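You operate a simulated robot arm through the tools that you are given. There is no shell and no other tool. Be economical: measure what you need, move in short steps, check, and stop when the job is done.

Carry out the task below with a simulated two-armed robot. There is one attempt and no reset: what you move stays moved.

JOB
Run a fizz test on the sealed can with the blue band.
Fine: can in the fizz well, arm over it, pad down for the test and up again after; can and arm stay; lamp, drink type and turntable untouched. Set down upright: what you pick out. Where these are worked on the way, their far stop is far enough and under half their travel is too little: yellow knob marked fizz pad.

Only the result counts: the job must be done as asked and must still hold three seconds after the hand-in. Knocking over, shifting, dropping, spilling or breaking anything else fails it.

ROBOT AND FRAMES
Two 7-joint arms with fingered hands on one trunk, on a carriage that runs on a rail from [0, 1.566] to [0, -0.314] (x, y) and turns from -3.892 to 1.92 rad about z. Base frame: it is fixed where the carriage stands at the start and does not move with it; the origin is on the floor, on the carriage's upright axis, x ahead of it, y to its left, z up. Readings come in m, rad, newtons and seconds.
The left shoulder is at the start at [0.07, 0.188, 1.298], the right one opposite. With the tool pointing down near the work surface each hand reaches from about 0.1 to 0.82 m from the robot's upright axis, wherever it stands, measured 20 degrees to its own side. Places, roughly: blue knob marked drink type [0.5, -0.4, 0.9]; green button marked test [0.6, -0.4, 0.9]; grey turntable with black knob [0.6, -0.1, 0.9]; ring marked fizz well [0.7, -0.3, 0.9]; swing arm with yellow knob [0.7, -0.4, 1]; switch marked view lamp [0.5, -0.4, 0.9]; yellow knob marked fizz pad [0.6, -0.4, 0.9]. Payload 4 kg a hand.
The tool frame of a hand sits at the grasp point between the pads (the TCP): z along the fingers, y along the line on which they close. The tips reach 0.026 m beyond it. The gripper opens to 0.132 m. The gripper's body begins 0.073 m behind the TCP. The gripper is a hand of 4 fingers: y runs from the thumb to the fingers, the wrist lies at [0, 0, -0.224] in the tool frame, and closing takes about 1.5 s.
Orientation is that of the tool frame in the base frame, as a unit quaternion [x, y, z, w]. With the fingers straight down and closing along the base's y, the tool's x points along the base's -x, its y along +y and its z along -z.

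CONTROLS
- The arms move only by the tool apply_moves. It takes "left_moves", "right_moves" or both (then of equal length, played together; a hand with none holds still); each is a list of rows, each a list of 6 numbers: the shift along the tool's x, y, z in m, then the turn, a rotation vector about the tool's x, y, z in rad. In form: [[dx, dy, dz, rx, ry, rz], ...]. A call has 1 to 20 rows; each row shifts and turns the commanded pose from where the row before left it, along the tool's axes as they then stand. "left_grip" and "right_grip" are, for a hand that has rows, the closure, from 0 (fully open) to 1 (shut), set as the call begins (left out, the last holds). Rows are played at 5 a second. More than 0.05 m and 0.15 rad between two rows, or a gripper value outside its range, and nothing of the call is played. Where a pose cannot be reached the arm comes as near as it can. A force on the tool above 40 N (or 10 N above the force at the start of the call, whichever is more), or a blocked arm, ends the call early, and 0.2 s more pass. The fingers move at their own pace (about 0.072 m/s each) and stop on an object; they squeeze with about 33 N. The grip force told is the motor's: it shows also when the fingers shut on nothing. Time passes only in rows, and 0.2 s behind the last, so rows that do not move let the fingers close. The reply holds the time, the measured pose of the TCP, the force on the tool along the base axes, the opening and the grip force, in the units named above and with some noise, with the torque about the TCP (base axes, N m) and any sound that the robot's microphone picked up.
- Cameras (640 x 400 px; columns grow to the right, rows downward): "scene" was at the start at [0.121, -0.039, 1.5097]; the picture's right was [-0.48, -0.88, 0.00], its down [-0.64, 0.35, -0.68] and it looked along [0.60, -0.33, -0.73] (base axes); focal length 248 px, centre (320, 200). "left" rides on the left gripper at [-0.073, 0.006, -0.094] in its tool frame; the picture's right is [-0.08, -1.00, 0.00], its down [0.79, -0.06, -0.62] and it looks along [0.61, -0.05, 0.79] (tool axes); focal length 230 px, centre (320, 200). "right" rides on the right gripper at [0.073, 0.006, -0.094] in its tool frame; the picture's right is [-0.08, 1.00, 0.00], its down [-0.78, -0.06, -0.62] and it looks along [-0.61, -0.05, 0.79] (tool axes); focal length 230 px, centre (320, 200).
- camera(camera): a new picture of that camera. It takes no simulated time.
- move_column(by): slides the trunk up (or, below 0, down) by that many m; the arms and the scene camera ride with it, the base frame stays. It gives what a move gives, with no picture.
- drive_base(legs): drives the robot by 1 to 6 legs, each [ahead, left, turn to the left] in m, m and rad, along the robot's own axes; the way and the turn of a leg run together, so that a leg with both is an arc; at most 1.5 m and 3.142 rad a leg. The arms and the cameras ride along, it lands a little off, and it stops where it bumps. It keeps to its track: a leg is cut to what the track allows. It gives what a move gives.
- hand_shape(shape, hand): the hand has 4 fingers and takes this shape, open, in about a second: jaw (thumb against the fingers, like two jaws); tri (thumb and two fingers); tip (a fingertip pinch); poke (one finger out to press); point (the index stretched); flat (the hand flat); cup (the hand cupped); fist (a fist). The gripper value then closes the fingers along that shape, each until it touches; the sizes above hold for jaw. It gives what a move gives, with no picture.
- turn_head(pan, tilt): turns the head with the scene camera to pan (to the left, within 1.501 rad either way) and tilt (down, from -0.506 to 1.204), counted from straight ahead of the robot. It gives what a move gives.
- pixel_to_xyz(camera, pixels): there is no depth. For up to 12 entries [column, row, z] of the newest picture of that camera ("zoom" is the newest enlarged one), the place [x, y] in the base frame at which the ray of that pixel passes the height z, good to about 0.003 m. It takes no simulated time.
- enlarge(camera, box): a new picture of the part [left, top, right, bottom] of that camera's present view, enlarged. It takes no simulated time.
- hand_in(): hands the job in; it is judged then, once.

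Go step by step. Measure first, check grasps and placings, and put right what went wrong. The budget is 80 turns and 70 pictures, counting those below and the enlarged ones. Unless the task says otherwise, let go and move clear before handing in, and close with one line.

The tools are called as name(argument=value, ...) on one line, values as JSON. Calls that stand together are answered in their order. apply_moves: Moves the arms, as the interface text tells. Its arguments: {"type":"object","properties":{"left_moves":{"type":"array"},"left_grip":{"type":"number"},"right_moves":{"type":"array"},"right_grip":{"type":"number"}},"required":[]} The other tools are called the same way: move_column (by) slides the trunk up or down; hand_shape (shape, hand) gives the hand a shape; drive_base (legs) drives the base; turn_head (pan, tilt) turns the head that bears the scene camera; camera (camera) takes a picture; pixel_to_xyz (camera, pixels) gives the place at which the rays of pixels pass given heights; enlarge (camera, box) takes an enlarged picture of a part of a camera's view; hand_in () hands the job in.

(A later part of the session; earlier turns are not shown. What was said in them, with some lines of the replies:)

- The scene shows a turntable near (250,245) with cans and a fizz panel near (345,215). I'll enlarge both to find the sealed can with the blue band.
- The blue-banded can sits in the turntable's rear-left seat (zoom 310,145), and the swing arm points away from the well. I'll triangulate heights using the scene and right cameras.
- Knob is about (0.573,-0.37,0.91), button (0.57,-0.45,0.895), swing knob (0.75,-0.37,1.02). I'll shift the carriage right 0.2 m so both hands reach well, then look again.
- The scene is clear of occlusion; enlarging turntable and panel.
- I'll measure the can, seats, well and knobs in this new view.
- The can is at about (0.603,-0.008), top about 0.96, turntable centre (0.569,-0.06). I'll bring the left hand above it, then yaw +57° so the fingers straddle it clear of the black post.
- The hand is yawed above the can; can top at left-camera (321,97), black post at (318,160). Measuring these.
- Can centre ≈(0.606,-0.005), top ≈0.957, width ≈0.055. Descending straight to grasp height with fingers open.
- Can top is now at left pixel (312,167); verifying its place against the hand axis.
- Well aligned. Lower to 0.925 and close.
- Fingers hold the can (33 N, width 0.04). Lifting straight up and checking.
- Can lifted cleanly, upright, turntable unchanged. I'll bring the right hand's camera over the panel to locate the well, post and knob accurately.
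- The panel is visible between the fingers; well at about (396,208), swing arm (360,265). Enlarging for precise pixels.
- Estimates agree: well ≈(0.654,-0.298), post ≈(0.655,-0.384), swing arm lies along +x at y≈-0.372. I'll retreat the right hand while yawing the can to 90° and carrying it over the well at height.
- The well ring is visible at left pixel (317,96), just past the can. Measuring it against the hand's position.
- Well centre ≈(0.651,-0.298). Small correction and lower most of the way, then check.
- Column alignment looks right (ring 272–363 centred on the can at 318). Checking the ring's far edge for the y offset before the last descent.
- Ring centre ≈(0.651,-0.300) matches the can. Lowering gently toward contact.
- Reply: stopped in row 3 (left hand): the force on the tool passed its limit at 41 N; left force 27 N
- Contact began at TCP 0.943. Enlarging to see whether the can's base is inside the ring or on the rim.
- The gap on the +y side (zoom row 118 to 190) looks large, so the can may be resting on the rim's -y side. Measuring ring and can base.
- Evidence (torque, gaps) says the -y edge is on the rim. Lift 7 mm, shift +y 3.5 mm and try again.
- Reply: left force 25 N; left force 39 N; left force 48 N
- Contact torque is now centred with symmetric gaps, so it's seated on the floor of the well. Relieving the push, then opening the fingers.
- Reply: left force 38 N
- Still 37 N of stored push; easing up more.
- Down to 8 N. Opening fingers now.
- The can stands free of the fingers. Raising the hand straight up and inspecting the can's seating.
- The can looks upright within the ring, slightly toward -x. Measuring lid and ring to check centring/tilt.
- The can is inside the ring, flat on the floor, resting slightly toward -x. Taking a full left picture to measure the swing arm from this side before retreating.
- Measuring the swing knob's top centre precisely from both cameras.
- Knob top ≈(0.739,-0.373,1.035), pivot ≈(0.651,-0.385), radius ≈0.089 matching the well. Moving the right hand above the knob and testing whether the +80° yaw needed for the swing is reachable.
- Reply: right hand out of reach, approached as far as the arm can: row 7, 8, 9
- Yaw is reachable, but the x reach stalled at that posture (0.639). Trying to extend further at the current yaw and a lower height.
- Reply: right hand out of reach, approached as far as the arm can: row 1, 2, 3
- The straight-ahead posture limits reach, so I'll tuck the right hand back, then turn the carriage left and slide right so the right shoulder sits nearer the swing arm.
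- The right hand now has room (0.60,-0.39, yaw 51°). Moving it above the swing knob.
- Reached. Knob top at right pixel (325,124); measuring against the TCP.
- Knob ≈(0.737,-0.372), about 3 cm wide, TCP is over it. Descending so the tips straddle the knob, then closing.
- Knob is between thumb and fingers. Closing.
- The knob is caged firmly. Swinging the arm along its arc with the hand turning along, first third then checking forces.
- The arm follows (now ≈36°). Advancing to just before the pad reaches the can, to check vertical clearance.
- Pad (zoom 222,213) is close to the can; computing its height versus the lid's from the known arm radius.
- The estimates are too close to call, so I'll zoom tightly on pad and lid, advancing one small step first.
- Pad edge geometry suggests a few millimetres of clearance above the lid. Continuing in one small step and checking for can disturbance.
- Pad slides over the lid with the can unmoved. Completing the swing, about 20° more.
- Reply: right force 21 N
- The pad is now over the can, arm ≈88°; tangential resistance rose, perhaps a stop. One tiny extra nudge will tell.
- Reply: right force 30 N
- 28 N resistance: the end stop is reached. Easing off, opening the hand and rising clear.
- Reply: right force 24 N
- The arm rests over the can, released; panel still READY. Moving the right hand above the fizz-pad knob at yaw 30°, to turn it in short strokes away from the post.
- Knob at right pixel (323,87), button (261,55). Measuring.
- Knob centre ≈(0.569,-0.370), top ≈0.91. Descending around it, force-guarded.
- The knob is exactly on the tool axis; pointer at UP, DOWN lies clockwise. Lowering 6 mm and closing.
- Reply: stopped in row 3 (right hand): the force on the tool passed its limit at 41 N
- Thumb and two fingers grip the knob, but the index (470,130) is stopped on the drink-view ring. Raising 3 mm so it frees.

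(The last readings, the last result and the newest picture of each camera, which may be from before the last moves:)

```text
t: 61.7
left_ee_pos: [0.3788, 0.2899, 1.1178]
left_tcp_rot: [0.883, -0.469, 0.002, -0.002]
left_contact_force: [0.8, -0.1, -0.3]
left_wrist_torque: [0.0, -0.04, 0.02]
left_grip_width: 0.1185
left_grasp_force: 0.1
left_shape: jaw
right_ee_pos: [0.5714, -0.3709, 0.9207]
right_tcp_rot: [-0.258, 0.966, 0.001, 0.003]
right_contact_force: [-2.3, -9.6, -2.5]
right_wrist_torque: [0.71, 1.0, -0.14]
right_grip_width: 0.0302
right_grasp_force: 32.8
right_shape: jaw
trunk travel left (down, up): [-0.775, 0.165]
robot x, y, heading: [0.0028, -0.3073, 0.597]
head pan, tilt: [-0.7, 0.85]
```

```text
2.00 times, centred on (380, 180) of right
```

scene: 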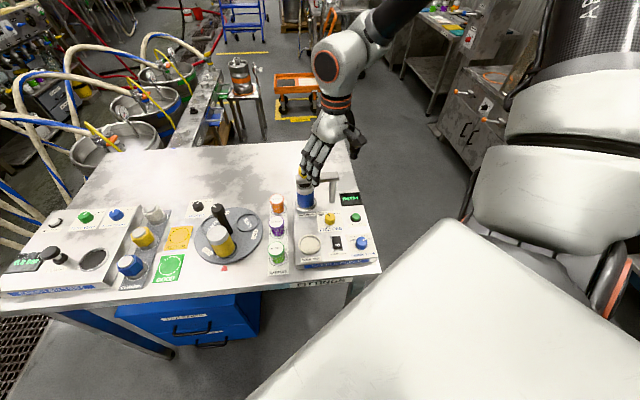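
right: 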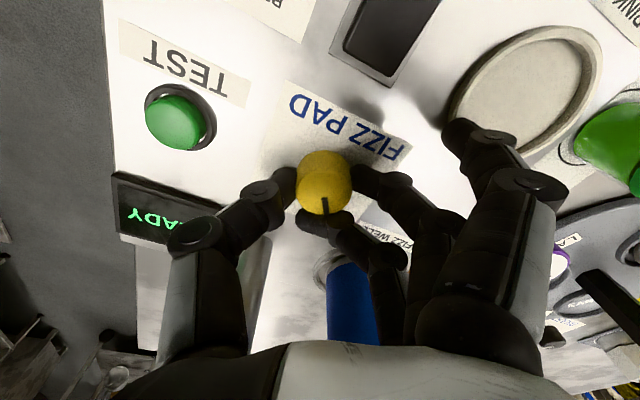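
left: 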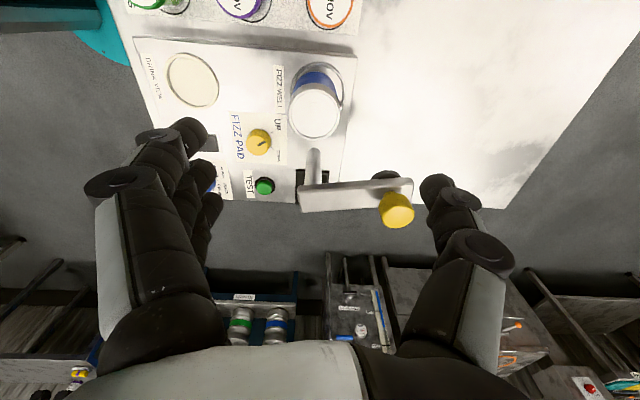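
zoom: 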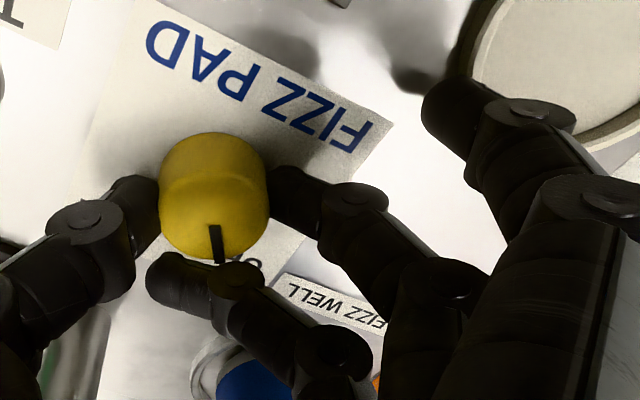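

The index is still pressing the panel/ring. I'll reopen at a higher level, pre-close partway there, then lower and grip.

apply_moves(right_moves=[[0, 0, 0, 0, 0, 0], [0, 0, 0, 0, 0, 0], [0, 0, 0, 0, 0, 0], [0, 0, 0, 0, 0, 0], [0, 0, -0.015, 0, 0, 0], [0, 0, -0.01, 0, 0, 0], [0, 0, 0, 0, 0, 0]], right_grip=0.3)

apply_moves(right_moves=[[0, 0, 0, 0, 0, 0], [0, 0, 0, 0, 0, 0], [0, 0, 0, 0, 0, 0], [0, 0, 0, 0, 0, 0], [0, 0, 0, 0, 0, 0]], right_grip=0.5)

camera(camera="right")

```text
t: 63.3
left_ee_pos: [0.3793, 0.2917, 1.1158]
left_tcp_rot: [0.884, -0.468, 0.001, -0.001]
left_contact_force: [-0.8, -0.6, 0.6]
left_wrist_torque: [-0.03, 0.02, 0.01]
left_grip_width: 0.1185
left_grasp_force: 0.1
left_shape: jaw
right_ee_pos: [0.5713, -0.3705, 0.9434]
right_tcp_rot: [-0.259, 0.966, 0.0, 0.001]
right_contact_force: [0.1, -0.6, 0.4]
right_wrist_torque: [-0.02, 0.0, 0.0]
right_grip_width: 0.0921
right_grasp_force: 0.1
right_shape: jaw
trunk travel left (down, up): [-0.775, 0.165]
robot x, y, heading: [-0.0008, -0.3097, 0.594]
head pan, tilt: [-0.7, 0.85]
```

```text
t: 64.5
left_ee_pos: [0.38, 0.2914, 1.1158]
left_tcp_rot: [0.884, -0.468, 0.001, -0.001]
left_contact_force: [-0.7, 0.2, -0.2]
left_wrist_torque: [0.03, 0.02, -0.01]
left_grip_width: 0.1186
left_grasp_force: 0.1
left_shape: jaw
right_ee_pos: [0.5707, -0.3707, 0.945]
right_tcp_rot: [-0.26, 0.965, 0.001, 0.002]
right_contact_force: [-0.5, -0.2, 0.6]
right_wrist_torque: [0.02, 0.01, 0.0]
right_grip_width: 0.0669
right_grasp_force: 0.0
right_shape: jaw
trunk travel left (down, up): [-0.775, 0.165]
robot x, y, heading: [-0.0008, -0.3101, 0.593]
head pan, tilt: [-0.7, 0.85]
```

```text
9 pictures are left
```

right: 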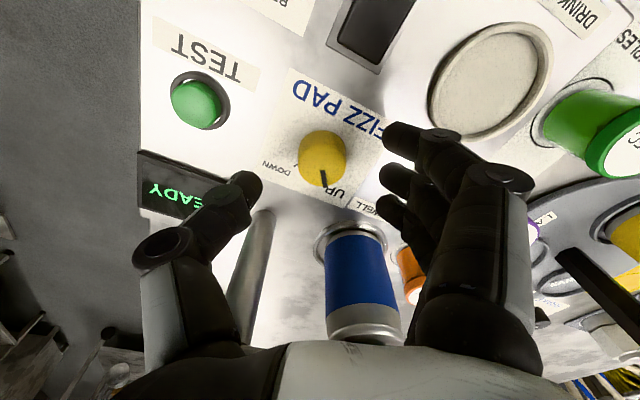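

Pre-closed with all fingers clear of the ring. Lowering, gripping, and then turning clockwise 45° as a first stroke.

apply_moves(right_moves=[[0, 0, 0.015, 0, 0, 0], [0, 0, 0.01, 0, 0, 0], [0, 0, 0.002, 0, 0, 0], [0, 0, 0, 0, 0, 0]])

apply_moves(right_moves=[[0, 0, 0, 0, 0, 0], [0, 0, 0, 0, 0, 0], [0, 0, 0, 0, 0, 0], [0, 0, 0, 0, 0, 0], [0, 0, 0, 0, 0, 0], [0, 0, 0, 0, 0, 0]], right_grip=1)

apply_moves(right_moves=[[0, 0, 0, 0, 0, 0.131], [0, 0, 0, 0, 0, 0.131], [0, 0, 0, 0, 0, 0.131], [0, 0, 0, 0, 0, 0.131], [0, 0, 0, 0, 0, 0.131], [0, 0, 0, 0, 0, 0]])

camera(camera="right")

```text
t: 65.5
left_ee_pos: [0.3786, 0.2923, 1.1151]
left_tcp_rot: [0.884, -0.468, 0.002, 0.0]
left_contact_force: [-0.4, 0.6, -0.5]
left_wrist_torque: [0.01, -0.03, 0.02]
left_grip_width: 0.1184
left_grasp_force: 0.1
left_shape: jaw
right_ee_pos: [0.5717, -0.3701, 0.9175]
right_tcp_rot: [-0.26, 0.966, 0.001, 0.002]
right_contact_force: [-0.3, -0.8, 0.1]
right_wrist_torque: [0.0, -0.01, 0.04]
right_grip_width: 0.0667
right_grasp_force: 0.2
right_shape: jaw
trunk travel left (down, up): [-0.775, 0.165]
robot x, y, heading: [-0.0003, -0.3091, 0.59]
head pan, tilt: [-0.7, 0.85]
```

```text
t: 66.9
left_ee_pos: [0.3816, 0.2882, 1.1176]
left_tcp_rot: [0.883, -0.469, 0.002, -0.001]
left_contact_force: [0.7, 0.0, -0.6]
left_wrist_torque: [0.01, -0.02, 0.0]
left_grip_width: 0.1187
left_grasp_force: 0.0
left_shape: jaw
right_ee_pos: [0.5717, -0.3723, 0.9173]
right_tcp_rot: [-0.258, 0.966, 0.0, 0.001]
right_contact_force: [10.5, -14.1, 2.9]
right_wrist_torque: [-0.14, -0.12, -0.02]
right_grip_width: 0.0095
right_grasp_force: 33.5
right_shape: jaw
trunk travel left (down, up): [-0.775, 0.165]
robot x, y, heading: [0.0016, -0.3069, 0.594]
head pan, tilt: [-0.7, 0.85]
```

```text
t: 68.3
left_ee_pos: [0.3781, 0.2883, 1.1179]
left_tcp_rot: [0.884, -0.468, 0.001, -0.002]
left_contact_force: [0.2, 0.8, -0.2]
left_wrist_torque: [0.03, 0.01, -0.01]
left_grip_width: 0.1184
left_grasp_force: 0.1
left_shape: jaw
right_ee_pos: [0.5695, -0.3723, 0.9179]
right_tcp_rot: [0.066, 0.998, 0.002, 0.001]
right_contact_force: [-1.4, -19.6, -2.3]
right_wrist_torque: [-0.21, 0.01, -0.02]
right_grip_width: 0.0094
right_grasp_force: 33.0
right_shape: jaw
trunk travel left (down, up): [-0.775, 0.165]
robot x, y, heading: [-0.0014, -0.3095, 0.592]
head pan, tilt: [-0.7, 0.85]
```

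```text
8 pictures are left
```

right: 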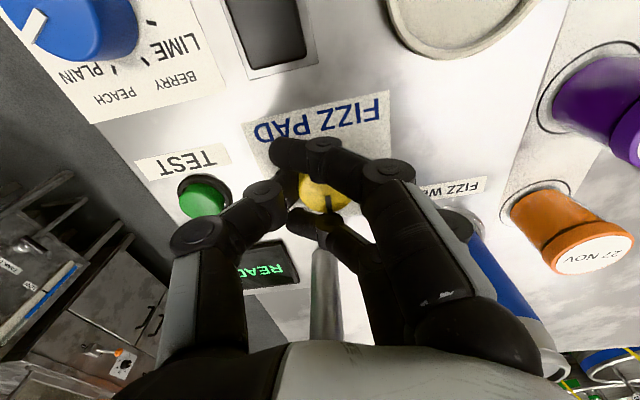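

The pointer turned with the hand (no stop torque yet), about 37°. The can is near the finger base, so I'll release, turn back above, re-grip and take another stroke.

apply_moves(right_moves=[[0, 0, 0, 0, 0, 0], [0, 0, 0, 0, 0, 0], [0, 0, 0, 0, 0, 0], [0, 0, 0, 0, 0, 0], [0, 0, -0.015, 0, 0, 0], [0, 0, -0.012, 0, 0, 0], [0, 0, 0, 0, 0, -0.131], [0, 0, 0, 0, 0, -0.131], [0, 0, 0, 0, 0, -0.131], [0, 0, 0, 0, 0, -0.131], [0, 0, 0, 0, 0, -0.131], [0, 0, 0, 0, 0, 0]], right_grip=0.5)

camera(camera="right")

```text
t: 70.9
left_ee_pos: [0.3795, 0.2918, 1.115]
left_tcp_rot: [0.883, -0.469, 0.002, -0.001]
left_contact_force: [-0.4, -0.7, 0.5]
left_wrist_torque: [0.01, -0.03, 0.01]
left_grip_width: 0.1187
left_grasp_force: 0.1
left_shape: jaw
right_ee_pos: [0.5707, -0.37, 0.9448]
right_tcp_rot: [-0.261, 0.965, 0.001, 0.002]
right_contact_force: [0.4, 0.2, 0.2]
right_wrist_torque: [0.0, -0.03, 0.04]
right_grip_width: 0.0653
right_grasp_force: 0.0
right_shape: jaw
trunk travel left (down, up): [-0.775, 0.165]
robot x, y, heading: [0.0016, -0.3124, 0.592]
head pan, tilt: [-0.7, 0.85]
```

```text
7 pictures are left
```

right: 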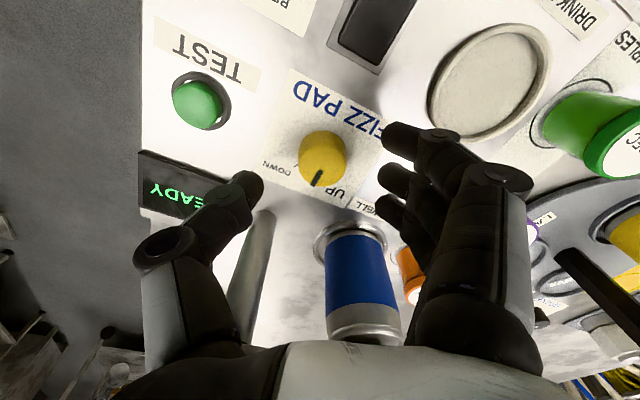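

The pointer has advanced toward DOWN (316,178) and holds. Second stroke.

apply_moves(right_moves=[[0, 0, 0.015, 0, 0, 0], [0, 0, 0.01, 0, 0, 0], [0, 0, 0.002, 0, 0, 0], [0, 0, 0, 0, 0, 0]])

apply_moves(right_moves=[[0, 0, 0, 0, 0, 0], [0, 0, 0, 0, 0, 0], [0, 0, 0, 0, 0, 0], [0, 0, 0, 0, 0, 0], [0, 0, 0, 0, 0, 0], [0, 0, 0, 0, 0, 0]], right_grip=1)

apply_moves(right_moves=[[0, 0, 0, 0, 0, 0.131], [0, 0, 0, 0, 0, 0.131], [0, 0, 0, 0, 0, 0.131], [0, 0, 0, 0, 0, 0.131], [0, 0, 0, 0, 0, 0.131], [0, 0, 0, 0, 0, 0]])

apply_moves(right_moves=[[0, 0, 0, 0, 0, 0], [0, 0, 0, 0, 0, 0], [0, 0, 0, 0, 0, 0], [0, 0, 0, 0, 0, 0], [0, 0, -0.015, 0, 0, 0], [0, 0, -0.012, 0, 0, 0], [0, 0, 0, 0, 0, -0.131], [0, 0, 0, 0, 0, -0.131], [0, 0, 0, 0, 0, -0.131], [0, 0, 0, 0, 0, -0.131], [0, 0, 0, 0, 0, -0.131], [0, 0, 0, 0, 0, 0]], right_grip=0.5)

enlarge(camera="right", box=[240, 80, 420, 370])

```text
t: 71.9
left_ee_pos: [0.3796, 0.2911, 1.1157]
left_tcp_rot: [0.884, -0.468, 0.001, -0.001]
left_contact_force: [0.8, 0.0, -0.3]
left_wrist_torque: [-0.03, -0.02, 0.03]
left_grip_width: 0.1185
left_grasp_force: 0.0
left_shape: jaw
right_ee_pos: [0.5691, -0.369, 0.919]
right_tcp_rot: [-0.259, 0.966, 0.001, 0.001]
right_contact_force: [1.2, 0.2, -0.3]
right_wrist_torque: [0.04, -0.02, -0.01]
right_grip_width: 0.0654
right_grasp_force: 0.1
right_shape: jaw
trunk travel left (down, up): [-0.775, 0.165]
robot x, y, heading: [0.0018, -0.3114, 0.595]
head pan, tilt: [-0.7, 0.85]
```

```text
t: 73.3
left_ee_pos: [0.3806, 0.2894, 1.1172]
left_tcp_rot: [0.884, -0.468, 0.001, -0.002]
left_contact_force: [-0.7, 0.7, -0.4]
left_wrist_torque: [0.02, 0.01, -0.03]
left_grip_width: 0.1185
left_grasp_force: 0.1
left_shape: jaw
right_ee_pos: [0.5721, -0.3724, 0.9176]
right_tcp_rot: [-0.259, 0.966, 0.001, 0.002]
right_contact_force: [8.5, -15.1, 4.4]
right_wrist_torque: [-0.13, -0.08, -0.06]
right_grip_width: 0.01
right_grasp_force: 33.4
right_shape: jaw
trunk travel left (down, up): [-0.775, 0.165]
robot x, y, heading: [-0.0011, -0.3127, 0.589]
head pan, tilt: [-0.7, 0.85]
```

```text
t: 74.7
left_ee_pos: [0.3789, 0.2886, 1.1163]
left_tcp_rot: [0.884, -0.468, 0.002, -0.003]
left_contact_force: [0.3, 0.5, -0.5]
left_wrist_torque: [0.0, -0.02, -0.02]
left_grip_width: 0.1184
left_grasp_force: 0.1
left_shape: jaw
right_ee_pos: [0.5687, -0.3716, 0.919]
right_tcp_rot: [0.067, 0.998, 0.002, 0.001]
right_contact_force: [-6.4, -14.8, -8.8]
right_wrist_torque: [-0.13, 0.09, 0.19]
right_grip_width: 0.0098
right_grasp_force: 32.9
right_shape: jaw
trunk travel left (down, up): [-0.775, 0.165]
robot x, y, heading: [0.001, -0.3101, 0.591]
head pan, tilt: [-0.7, 0.85]
```

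```text
t: 77.3
left_ee_pos: [0.3786, 0.2916, 1.1152]
left_tcp_rot: [0.883, -0.469, 0.002, -0.001]
left_contact_force: [-0.5, 0.4, -0.7]
left_wrist_torque: [0.02, 0.03, -0.01]
left_grip_width: 0.1187
left_grasp_force: 0.2
left_shape: jaw
right_ee_pos: [0.5701, -0.3694, 0.9457]
right_tcp_rot: [-0.261, 0.965, 0.001, 0.001]
right_contact_force: [1.4, -0.5, -0.5]
right_wrist_torque: [0.01, 0.05, 0.0]
right_grip_width: 0.0655
right_grasp_force: 0.0
right_shape: jaw
trunk travel left (down, up): [-0.775, 0.165]
robot x, y, heading: [0.0032, -0.3075, 0.595]
head pan, tilt: [-0.7, 0.85]
```

```text
1.38 times, centred on (330, 225) of right
```

zoom: 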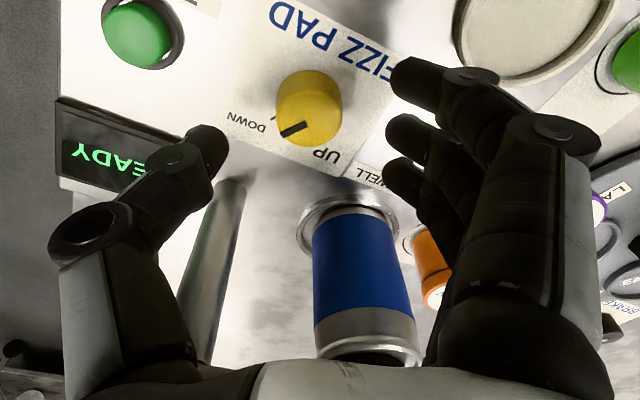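

Pointer is now near the DOWN tick and the last stroke ended with 0.19 N·m resistance, likely the stop. A third short stroke will confirm it.

apply_moves(right_moves=[[0, 0, 0.015, 0, 0, 0], [0, 0, 0.01, 0, 0, 0], [0, 0, 0.002, 0, 0, 0], [0, 0, 0, 0, 0, 0]])

apply_moves(right_moves=[[0, 0, 0, 0, 0, 0], [0, 0, 0, 0, 0, 0], [0, 0, 0, 0, 0, 0], [0, 0, 0, 0, 0, 0], [0, 0, 0, 0, 0, 0], [0, 0, 0, 0, 0, 0]], right_grip=1)

apply_moves(right_moves=[[0, 0, 0, 0, 0, 0.131], [0, 0, 0, 0, 0, 0.131], [0, 0, 0, 0, 0, 0.131], [0, 0, 0, 0, 0, 0]])

```text
t: 78.3
left_ee_pos: [0.3788, 0.2905, 1.115]
left_tcp_rot: [0.883, -0.469, 0.001, -0.001]
left_contact_force: [0.0, -1.5, 0.6]
left_wrist_torque: [0.01, 0.02, 0.0]
left_grip_width: 0.1187
left_grasp_force: 0.0
left_shape: jaw
right_ee_pos: [0.5716, -0.3689, 0.9183]
right_tcp_rot: [-0.26, 0.966, 0.001, 0.002]
right_contact_force: [0.3, -0.2, -0.4]
right_wrist_torque: [0.0, -0.04, 0.01]
right_grip_width: 0.0652
right_grasp_force: 0.1
right_shape: jaw
trunk travel left (down, up): [-0.775, 0.165]
robot x, y, heading: [-0.0006, -0.3133, 0.59]
head pan, tilt: [-0.7, 0.85]
```

```text
t: 79.7
left_ee_pos: [0.3817, 0.288, 1.1166]
left_tcp_rot: [0.883, -0.468, 0.001, -0.001]
left_contact_force: [0.6, -0.4, 0.0]
left_wrist_torque: [0.01, -0.01, 0.03]
left_grip_width: 0.1185
left_grasp_force: 0.1
left_shape: jaw
right_ee_pos: [0.5717, -0.3725, 0.9174]
right_tcp_rot: [-0.259, 0.966, 0.001, 0.002]
right_contact_force: [10.2, -14.3, 3.6]
right_wrist_torque: [-0.15, -0.14, 0.03]
right_grip_width: 0.0098
right_grasp_force: 32.2
right_shape: jaw
trunk travel left (down, up): [-0.775, 0.165]
robot x, y, heading: [0.0012, -0.3155, 0.593]
head pan, tilt: [-0.7, 0.85]
```

```text
t: 80.7
left_ee_pos: [0.3817, 0.2878, 1.1167]
left_tcp_rot: [0.883, -0.469, 0.001, -0.002]
left_contact_force: [-0.5, -1.1, 0.0]
left_wrist_torque: [0.01, 0.02, -0.02]
left_grip_width: 0.1188
left_grasp_force: 0.1
left_shape: jaw
right_ee_pos: [0.572, -0.3703, 0.9169]
right_tcp_rot: [-0.065, 0.998, 0.001, 0.001]
right_contact_force: [18.1, -19.1, 3.9]
right_wrist_torque: [-0.3, -0.3, 0.47]
right_grip_width: 0.0097
right_grasp_force: 33.2
right_shape: jaw
trunk travel left (down, up): [-0.775, 0.165]
robot x, y, heading: [0.0016, -0.3088, 0.59]
head pan, tilt: [-0.7, 0.85]
```

0.47 N·m: firmly at the DOWN stop. Releasing, rising clear, and switching to the poke shape for the TEST button.

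apply_moves(right_moves=[[0, 0, 0, 0, 0, -0.05], [0, 0, 0, 0, 0, 0], [0, 0, 0, 0, 0, 0], [0, 0, 0, 0, 0, 0], [0, 0, 0, 0, 0, 0], [0, 0, -0.03, 0, 0, 0], [0, 0, -0.04, 0, 0, 0], [0, 0, -0.04, 0, 0, 0], [0, 0, 0, 0, 0, 0]], right_grip=0.5)

hand_shape(shape="poke", hand="right")

camera(camera="right")

```text
t: 82.7
left_ee_pos: [0.3803, 0.2911, 1.1158]
left_tcp_rot: [0.883, -0.469, 0.001, -0.001]
left_contact_force: [0.5, 0.2, 0.8]
left_wrist_torque: [-0.03, 0.0, 0.01]
left_grip_width: 0.1187
left_grasp_force: 0.0
left_shape: jaw
right_ee_pos: [0.57, -0.3703, 1.0271]
right_tcp_rot: [-0.09, 0.996, 0.001, 0.001]
right_contact_force: [0.1, 0.3, -0.6]
right_wrist_torque: [0.0, 0.0, 0.02]
right_grip_width: 0.0653
right_grasp_force: 0.1
right_shape: jaw
trunk travel left (down, up): [-0.775, 0.165]
robot x, y, heading: [0.0024, -0.3103, 0.598]
head pan, tilt: [-0.7, 0.85]
```

```text
t: 83.6
left_ee_pos: [0.3802, 0.2912, 1.1147]
left_tcp_rot: [0.883, -0.47, 0.001, -0.001]
left_contact_force: [0.0, -0.5, 0.7]
left_wrist_torque: [0.02, 0.02, -0.01]
left_grip_width: 0.1186
left_grasp_force: 0.0
left_shape: jaw
right_ee_pos: [0.5683, -0.3712, 1.0264]
right_tcp_rot: [-0.091, 0.996, 0.001, 0.001]
right_contact_force: [0.1, 0.1, -1.3]
right_wrist_torque: [-0.02, 0.01, -0.02]
right_grip_width: 0.0001
right_grasp_force: 0.1
right_shape: poke
trunk travel left (down, up): [-0.775, 0.165]
robot x, y, heading: [-0.0024, -0.3106, 0.598]
head pan, tilt: [-0.7, 0.85]
```

```text
5 pictures are left
```

right: 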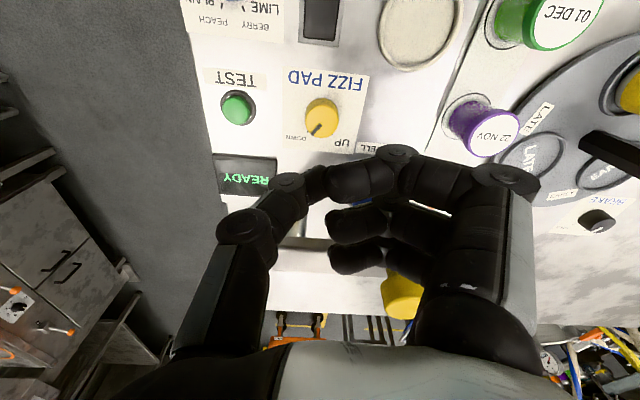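

In the poke shape, thumb and index meet on the tool axis (315,183), and the pointer shows DOWN. Measuring the button at (237,106).

pixel_to_xyz(camera="right", pixels=[[237, 106, 0.897], [237, 106, 0.89], [320, 112, 0.91]])

```text
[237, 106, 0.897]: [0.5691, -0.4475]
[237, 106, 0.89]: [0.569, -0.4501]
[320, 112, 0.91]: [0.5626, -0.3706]
```

Moving over the button (0.575,-0.448) and descending to just above it.

apply_moves(right_moves=[[0.0036, -0.0384, 0, 0, 0, 0], [0.0036, -0.0384, 0, 0, 0, 0], [0, 0, 0.035, 0, 0, 0], [0, 0, 0.035, 0, 0, 0], [0, 0, 0.015, 0, 0, 0], [0, 0, 0, 0, 0, 0]])

camera(camera="right")

```text
t: 85.0
left_ee_pos: [0.3791, 0.2917, 1.1153]
left_tcp_rot: [0.883, -0.469, 0.001, -0.002]
left_contact_force: [0.6, 0.2, 0.6]
left_wrist_torque: [-0.04, -0.01, 0.01]
left_grip_width: 0.1187
left_grasp_force: 0.1
left_shape: jaw
right_ee_pos: [0.5764, -0.4463, 0.9424]
right_tcp_rot: [-0.09, 0.996, 0.0, 0.003]
right_contact_force: [0.4, -0.2, -0.3]
right_wrist_torque: [0.03, 0.04, 0.01]
right_grip_width: 0.0
right_grasp_force: 0.0
right_shape: poke
trunk travel left (down, up): [-0.775, 0.165]
robot x, y, heading: [-0.0024, -0.3088, 0.593]
head pan, tilt: [-0.7, 0.85]
```

```text
4 pictures are left
```

right: 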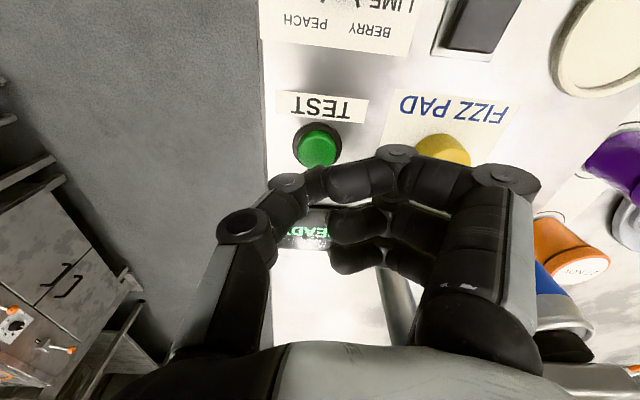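

Button top at (318,147) versus axis row 157: about 6 mm toward the robot. Correcting and descending to contact in small steps.

apply_moves(right_moves=[[0.006, 0, 0, 0, 0, 0], [0, 0, 0.01, 0, 0, 0], [0, 0, 0.006, 0, 0, 0], [0, 0, 0, 0, 0, 0]])

apply_moves(right_moves=[[0, 0, 0.004, 0, 0, 0], [0, 0, 0, 0, 0, 0]])

apply_moves(right_moves=[[0, 0, 0.004, 0, 0, 0], [0, 0, 0, 0, 0, 0]])

```text
t: 86.0
left_ee_pos: [0.3789, 0.2915, 1.1155]
left_tcp_rot: [0.884, -0.468, 0.002, -0.001]
left_contact_force: [0.8, 0.6, 0.5]
left_wrist_torque: [0.0, 0.01, -0.01]
left_grip_width: 0.1185
left_grasp_force: 0.0
left_shape: jaw
right_ee_pos: [0.5708, -0.4488, 0.9297]
right_tcp_rot: [-0.09, 0.996, 0.001, 0.002]
right_contact_force: [0.0, -0.1, 0.8]
right_wrist_torque: [0.02, 0.01, 0.0]
right_grip_width: 0.0002
right_grasp_force: 0.0
right_shape: poke
trunk travel left (down, up): [-0.775, 0.165]
robot x, y, heading: [0.0021, -0.3092, 0.597]
head pan, tilt: [-0.7, 0.85]
heard: click
```

```text
t: 86.6
left_ee_pos: [0.3794, 0.2915, 1.1157]
left_tcp_rot: [0.884, -0.468, 0.001, -0.002]
left_contact_force: [-0.7, -0.8, 0.2]
left_wrist_torque: [0.02, -0.03, 0.02]
left_grip_width: 0.1185
left_grasp_force: 0.0
left_shape: jaw
right_ee_pos: [0.5697, -0.4488, 0.9245]
right_tcp_rot: [-0.09, 0.996, 0.0, 0.002]
right_contact_force: [1.3, -3.6, 13.7]
right_wrist_torque: [-0.06, 0.0, 0.03]
right_grip_width: 0.0
right_grasp_force: 0.1
right_shape: poke
trunk travel left (down, up): [-0.775, 0.165]
robot x, y, heading: [-0.0027, -0.3095, 0.597]
head pan, tilt: [-0.7, 0.85]
```

```text
t: 87.2
left_ee_pos: [0.3778, 0.2903, 1.1174]
left_tcp_rot: [0.884, -0.468, 0.003, -0.001]
left_contact_force: [0.4, 0.4, -0.1]
left_wrist_torque: [0.01, 0.03, -0.05]
left_grip_width: 0.1183
left_grasp_force: 0.0
left_shape: jaw
right_ee_pos: [0.5691, -0.4479, 0.9203]
right_tcp_rot: [-0.09, 0.996, 0.001, 0.004]
right_contact_force: [5.3, -9.5, 30.4]
right_wrist_torque: [-0.13, -0.06, 0.03]
right_grip_width: 0.0001
right_grasp_force: 0.0
right_shape: poke
trunk travel left (down, up): [-0.775, 0.165]
robot x, y, heading: [-0.0023, -0.3136, 0.598]
head pan, tilt: [-0.7, 0.85]
```

A click was heard: the button is pressed. Rising clear and reading the display.

apply_moves(right_moves=[[0, 0, -0.02, 0, 0, 0], [0, 0, -0.04, 0, 0, 0], [0, 0, -0.04, 0, 0, 0], [0, 0, -0.01, 0, 0, 0], [0, 0, 0, 0, 0, 0], [0, 0, 0, 0, 0, 0], [0, 0, 0, 0, 0, 0], [0, 0, 0, 0, 0, 0]])

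enlarge(camera="scene", box=[280, 130, 390, 270])

```text
t: 89.0
left_ee_pos: [0.3784, 0.2909, 1.115]
left_tcp_rot: [0.883, -0.469, 0.002, -0.001]
left_contact_force: [-0.1, -0.1, 0.7]
left_wrist_torque: [0.03, 0.0, 0.0]
left_grip_width: 0.1188
left_grasp_force: 0.1
left_shape: jaw
right_ee_pos: [0.5706, -0.4477, 1.0285]
right_tcp_rot: [-0.09, 0.996, 0.001, 0.002]
right_contact_force: [0.2, -0.1, -0.1]
right_wrist_torque: [0.0, 0.02, -0.01]
right_grip_width: 0.0
right_grasp_force: 0.0
right_shape: poke
trunk travel left (down, up): [-0.775, 0.165]
robot x, y, heading: [-0.0013, -0.3116, 0.599]
head pan, tilt: [-0.7, 0.85]
```

```text
2.86 times, centred on (335, 200) of scene
```

zoom: 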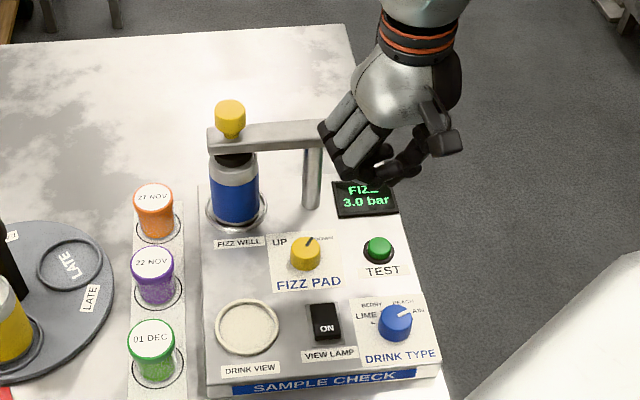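

Display reads "FIZZ 3.0 bar" with the pad down: test done. Returning to jaw and repositioning over the knob to turn it back to UP.

hand_shape(shape="jaw", hand="right")

apply_moves(right_moves=[[-0.0065, 0.0383, -0.01, 0, 0, 0], [-0.0065, 0.0383, 0, 0, 0, 0], [0, 0, 0, 0, 0, 0.105], [0, 0, 0, 0, 0, 0.105], [0, 0, 0, 0, 0, 0.105], [0, 0, 0, 0, 0, 0], [0, 0, 0, 0, 0, 0], [0, 0, 0, 0, 0, 0]], right_grip=0.5)

```text
t: 89.9
left_ee_pos: [0.3789, 0.291, 1.1151]
left_tcp_rot: [0.883, -0.469, 0.001, -0.002]
left_contact_force: [0.2, -0.8, -1.1]
left_wrist_torque: [-0.01, -0.02, 0.04]
left_grip_width: 0.1186
left_grasp_force: 0.0
left_shape: jaw
right_ee_pos: [0.5715, -0.4475, 1.0282]
right_tcp_rot: [-0.091, 0.996, 0.002, 0.001]
right_contact_force: [-1.2, 0.7, 0.5]
right_wrist_torque: [-0.01, -0.05, -0.01]
right_grip_width: 0.1318
right_grasp_force: 0.1
right_shape: jaw
trunk travel left (down, up): [-0.775, 0.165]
robot x, y, heading: [0.0031, -0.3082, 0.595]
head pan, tilt: [-0.7, 0.85]
```

```text
t: 91.7
left_ee_pos: [0.3795, 0.2915, 1.1147]
left_tcp_rot: [0.883, -0.469, 0.002, 0.0]
left_contact_force: [-0.1, -0.2, -0.2]
left_wrist_torque: [-0.03, -0.01, 0.03]
left_grip_width: 0.1185
left_grasp_force: 0.1
left_shape: jaw
right_ee_pos: [0.5707, -0.3695, 1.0391]
right_tcp_rot: [0.067, 0.998, 0.001, 0.002]
right_contact_force: [-0.1, 0.1, 0.2]
right_wrist_torque: [0.02, -0.02, 0.03]
right_grip_width: 0.0669
right_grasp_force: 0.0
right_shape: jaw
trunk travel left (down, up): [-0.775, 0.165]
robot x, y, heading: [-0.0006, -0.3103, 0.602]
head pan, tilt: [-0.7, 0.85]
```

Positioned as at the earlier stroke ends (yaw -8°). Descend, grip and turn counter-clockwise.

apply_moves(right_moves=[[0, 0, 0.04, 0, 0, 0], [0, 0, 0.04, 0, 0, 0], [0, 0, 0.025, 0, 0, 0], [0, 0, 0.014, 0, 0, 0], [0, 0, 0.002, 0, 0, 0], [0, 0, 0, 0, 0, 0]])

apply_moves(right_moves=[[0, 0, 0, 0, 0, 0], [0, 0, 0, 0, 0, 0], [0, 0, 0, 0, 0, 0], [0, 0, 0, 0, 0, 0], [0, 0, 0, 0, 0, 0], [0, 0, 0, 0, 0, 0]], right_grip=1)

apply_moves(right_moves=[[0, 0, 0, 0, 0, -0.131], [0, 0, 0, 0, 0, -0.131], [0, 0, 0, 0, 0, -0.131], [0, 0, 0, 0, 0, -0.131], [0, 0, 0, 0, 0, -0.131], [0, 0, 0, 0, 0, 0]])

```text
t: 93.1
left_ee_pos: [0.3797, 0.2918, 1.115]
left_tcp_rot: [0.883, -0.469, 0.001, -0.001]
left_contact_force: [0.2, 0.3, -0.6]
left_wrist_torque: [0.0, 0.02, 0.03]
left_grip_width: 0.1184
left_grasp_force: 0.1
left_shape: jaw
right_ee_pos: [0.5706, -0.3706, 0.9191]
right_tcp_rot: [0.068, 0.998, 0.0, 0.002]
right_contact_force: [0.1, -0.2, 0.1]
right_wrist_torque: [0.01, -0.04, 0.0]
right_grip_width: 0.0668
right_grasp_force: 0.2
right_shape: jaw
trunk travel left (down, up): [-0.775, 0.165]
robot x, y, heading: [-0.0008, -0.3085, 0.593]
head pan, tilt: [-0.7, 0.85]
```

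```text
t: 94.5
left_ee_pos: [0.3795, 0.2889, 1.1171]
left_tcp_rot: [0.883, -0.469, 0.001, -0.002]
left_contact_force: [-0.2, -0.2, -1.1]
left_wrist_torque: [-0.01, 0.03, 0.01]
left_grip_width: 0.1187
left_grasp_force: 0.0
left_shape: jaw
right_ee_pos: [0.5705, -0.3736, 0.9183]
right_tcp_rot: [0.067, 0.998, 0.002, 0.0]
right_contact_force: [-1.9, -16.6, -0.3]
right_wrist_torque: [-0.14, 0.02, -0.03]
right_grip_width: 0.0093
right_grasp_force: 32.8
right_shape: jaw
trunk travel left (down, up): [-0.775, 0.165]
robot x, y, heading: [0.0018, -0.3098, 0.593]
head pan, tilt: [-0.7, 0.85]
```

```text
t: 95.9
left_ee_pos: [0.3798, 0.2884, 1.1161]
left_tcp_rot: [0.883, -0.469, 0.001, -0.002]
left_contact_force: [-0.2, 0.3, -0.9]
left_wrist_torque: [0.03, 0.0, -0.03]
left_grip_width: 0.1185
left_grasp_force: 0.0
left_shape: jaw
right_ee_pos: [0.5724, -0.3716, 0.9176]
right_tcp_rot: [-0.258, 0.966, 0.002, 0.002]
right_contact_force: [17.0, -16.5, 6.7]
right_wrist_torque: [-0.26, -0.28, -0.03]
right_grip_width: 0.0098
right_grasp_force: 32.7
right_shape: jaw
trunk travel left (down, up): [-0.775, 0.165]
robot x, y, heading: [0.0008, -0.312, 0.592]
head pan, tilt: [-0.7, 0.85]
```

First return stroke done. Re-gripping for the second.

apply_moves(right_moves=[[0, 0, 0, 0, 0, 0], [0, 0, 0, 0, 0, 0], [0, 0, 0, 0, 0, 0], [0, 0, 0, 0, 0, 0], [0, 0, -0.015, 0, 0, 0], [0, 0, -0.012, 0, 0, 0], [0, 0, 0, 0, 0, 0.131], [0, 0, 0, 0, 0, 0.131], [0, 0, 0, 0, 0, 0.131], [0, 0, 0, 0, 0, 0.131], [0, 0, 0, 0, 0, 0.131], [0, 0, 0.015, 0, 0, 0], [0, 0, 0.01, 0, 0, 0], [0, 0, 0.002, 0, 0, 0], [0, 0, 0, 0, 0, 0]], right_grip=0.5)

apply_moves(right_moves=[[0, 0, 0, 0, 0, 0], [0, 0, 0, 0, 0, 0], [0, 0, 0, 0, 0, 0], [0, 0, 0, 0, 0, 0], [0, 0, 0, 0, 0, 0], [0, 0, 0, 0, 0, 0]], right_grip=1)

apply_moves(right_moves=[[0, 0, 0, 0, 0, -0.131], [0, 0, 0, 0, 0, -0.131], [0, 0, 0, 0, 0, -0.131], [0, 0, 0, 0, 0, -0.131], [0, 0, 0, 0, 0, -0.131], [0, 0, 0, 0, 0, 0]])

```text
t: 99.1
left_ee_pos: [0.3792, 0.2905, 1.1153]
left_tcp_rot: [0.883, -0.469, 0.002, -0.001]
left_contact_force: [-0.4, 0.2, 0.2]
left_wrist_torque: [-0.02, -0.01, -0.02]
left_grip_width: 0.1186
left_grasp_force: 0.1
left_shape: jaw
right_ee_pos: [0.5718, -0.3707, 0.918]
right_tcp_rot: [0.067, 0.998, 0.001, 0.002]
right_contact_force: [-0.1, 0.3, -0.6]
right_wrist_torque: [0.0, 0.01, 0.01]
right_grip_width: 0.0651
right_grasp_force: 0.1
right_shape: jaw
trunk travel left (down, up): [-0.775, 0.165]
robot x, y, heading: [-0.0023, -0.3101, 0.596]
head pan, tilt: [-0.7, 0.85]
```

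```text
t: 100.5
left_ee_pos: [0.3791, 0.289, 1.1173]
left_tcp_rot: [0.883, -0.469, 0.002, -0.002]
left_contact_force: [0.4, 0.5, 0.2]
left_wrist_torque: [0.04, 0.04, -0.01]
left_grip_width: 0.1185
left_grasp_force: 0.1
left_shape: jaw
right_ee_pos: [0.5686, -0.3727, 0.9173]
right_tcp_rot: [0.068, 0.998, 0.001, 0.001]
right_contact_force: [-2.1, -15.9, -0.4]
right_wrist_torque: [-0.12, 0.0, 0.0]
right_grip_width: 0.0089
right_grasp_force: 33.5
right_shape: jaw
trunk travel left (down, up): [-0.775, 0.165]
robot x, y, heading: [-0.0003, -0.3116, 0.593]
head pan, tilt: [-0.7, 0.85]
```

```text
t: 101.9
left_ee_pos: [0.3811, 0.2882, 1.1166]
left_tcp_rot: [0.884, -0.468, 0.001, -0.001]
left_contact_force: [-0.1, -0.1, 0.0]
left_wrist_torque: [0.0, -0.02, 0.01]
left_grip_width: 0.1187
left_grasp_force: 0.0
left_shape: jaw
right_ee_pos: [0.5716, -0.373, 0.9178]
right_tcp_rot: [-0.259, 0.966, 0.001, 0.002]
right_contact_force: [12.9, -16.2, -1.3]
right_wrist_torque: [-0.22, -0.15, -0.07]
right_grip_width: 0.0091
right_grasp_force: 33.3
right_shape: jaw
trunk travel left (down, up): [-0.775, 0.165]
robot x, y, heading: [-0.0004, -0.3096, 0.592]
head pan, tilt: [-0.7, 0.85]
```

No stop torque felt yet (−0.07). A third return stroke to reach the UP stop.

apply_moves(right_moves=[[0, 0, 0, 0, 0, 0], [0, 0, 0, 0, 0, 0], [0, 0, 0, 0, 0, 0], [0, 0, 0, 0, 0, 0], [0, 0, -0.015, 0, 0, 0], [0, 0, -0.012, 0, 0, 0], [0, 0, 0, 0, 0, 0.131], [0, 0, 0, 0, 0, 0.131], [0, 0, 0, 0, 0, 0.131], [0, 0, 0, 0, 0, 0.131], [0, 0, 0, 0, 0, 0.131], [0, 0, 0.015, 0, 0, 0], [0, 0, 0.01, 0, 0, 0], [0, 0, 0.002, 0, 0, 0], [0, 0, 0, 0, 0, 0]], right_grip=0.5)

apply_moves(right_moves=[[0, 0, 0, 0, 0, 0], [0, 0, 0, 0, 0, 0], [0, 0, 0, 0, 0, 0], [0, 0, 0, 0, 0, 0], [0, 0, 0, 0, 0, 0], [0, 0, 0, 0, 0, 0]], right_grip=1)

apply_moves(right_moves=[[0, 0, 0, 0, 0, -0.131], [0, 0, 0, 0, 0, -0.131], [0, 0, 0, 0, 0, -0.131], [0, 0, 0, 0, 0, 0]])

```text
t: 105.1
left_ee_pos: [0.3801, 0.2908, 1.1149]
left_tcp_rot: [0.883, -0.469, 0.002, -0.001]
left_contact_force: [-0.1, -1.3, 1.1]
left_wrist_torque: [-0.02, 0.02, 0.01]
left_grip_width: 0.1186
left_grasp_force: 0.1
left_shape: jaw
right_ee_pos: [0.5689, -0.3704, 0.9174]
right_tcp_rot: [0.067, 0.998, 0.001, 0.003]
right_contact_force: [-0.2, -0.9, 0.3]
right_wrist_torque: [-0.01, 0.02, -0.01]
right_grip_width: 0.0654
right_grasp_force: 0.0
right_shape: jaw
trunk travel left (down, up): [-0.775, 0.165]
robot x, y, heading: [0.0003, -0.3101, 0.602]
head pan, tilt: [-0.7, 0.85]
```

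```text
t: 106.5
left_ee_pos: [0.3793, 0.2892, 1.1179]
left_tcp_rot: [0.883, -0.469, 0.001, -0.003]
left_contact_force: [-0.7, 1.2, 0.4]
left_wrist_torque: [0.04, 0.01, 0.01]
left_grip_width: 0.1187
left_grasp_force: 0.1
left_shape: jaw
right_ee_pos: [0.5692, -0.3725, 0.918]
right_tcp_rot: [0.067, 0.998, 0.0, 0.001]
right_contact_force: [-1.2, -16.5, -1.1]
right_wrist_torque: [-0.15, 0.03, 0.0]
right_grip_width: 0.0092
right_grasp_force: 32.4
right_shape: jaw
trunk travel left (down, up): [-0.775, 0.165]
robot x, y, heading: [0.0025, -0.3088, 0.597]
head pan, tilt: [-0.7, 0.85]
```

```text
t: 107.5
left_ee_pos: [0.3772, 0.2871, 1.1177]
left_tcp_rot: [0.884, -0.468, 0.002, -0.002]
left_contact_force: [0.4, -0.4, 0.2]
left_wrist_torque: [-0.01, 0.01, -0.01]
left_grip_width: 0.1187
left_grasp_force: 0.0
left_shape: jaw
right_ee_pos: [0.5683, -0.374, 0.9191]
right_tcp_rot: [-0.13, 0.992, 0.001, 0.002]
right_contact_force: [-10.3, -23.1, -4.9]
right_wrist_torque: [-0.31, 0.18, -0.46]
right_grip_width: 0.009
right_grasp_force: 32.8
right_shape: jaw
trunk travel left (down, up): [-0.775, 0.165]
robot x, y, heading: [-0.0019, -0.3099, 0.599]
head pan, tilt: [-0.7, 0.85]
```

At the UP stop (−0.46 N·m). Relax, release, rise and move clear, then check.

apply_moves(right_moves=[[0, 0, 0, 0, 0, 0.06], [0, 0, 0, 0, 0, 0], [0, 0, 0, 0, 0, 0], [0, 0, 0, 0, 0, 0], [0, 0, 0, 0, 0, 0], [0, 0, -0.03, 0, 0, 0], [0, 0, -0.04, 0, 0, 0], [0, 0, -0.045, 0, 0, 0], [0, 0, -0.045, 0, 0, 0], [0, 0, -0.045, 0, 0, 0], [0.03, -0.035, 0, 0, 0, 0], [0.03, -0.035, 0, 0, 0, 0], [0.03, -0.035, 0, 0, 0, 0], [0.03, -0.035, 0, 0, 0, 0], [0, 0, 0, 0, 0, 0]], right_grip=0.5)

enlarge(camera="scene", box=[185, 150, 385, 275])

```text
t: 110.7
left_ee_pos: [0.3796, 0.2913, 1.1152]
left_tcp_rot: [0.883, -0.469, 0.002, -0.001]
left_contact_force: [0.7, 0.2, -0.3]
left_wrist_torque: [-0.01, 0.0, 0.0]
left_grip_width: 0.1185
left_grasp_force: 0.1
left_shape: jaw
right_ee_pos: [0.4795, -0.5306, 1.1216]
right_tcp_rot: [-0.1, 0.995, 0.001, 0.001]
right_contact_force: [-0.1, 0.3, -0.5]
right_wrist_torque: [-0.02, 0.0, 0.01]
right_grip_width: 0.0656
right_grasp_force: 0.0
right_shape: jaw
trunk travel left (down, up): [-0.775, 0.165]
robot x, y, heading: [0.0018, -0.3143, 0.592]
head pan, tilt: [-0.7, 0.85]
```

```text
3.20 times, centred on (285, 212) of scene
```

zoom: 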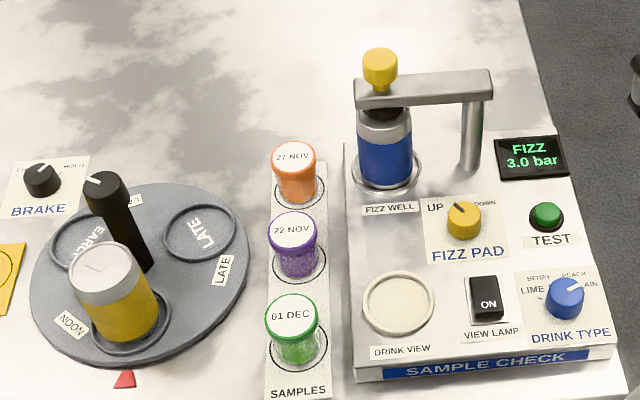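

The display reads FIZZ 3.0 bar, with the knob back at UP, the arm over the upright can in the well, and everything else unchanged. Handing in.

hand_in()

```text
The job is handed in.
```

I ran the fizz test on the blue-banded can, and the display reads "FIZZ 3.0 bar". The can is upright in the well with the arm over it, and the pad knob is back at its UP stop. In the last picture the lamp, drink type and turntable look unchanged.
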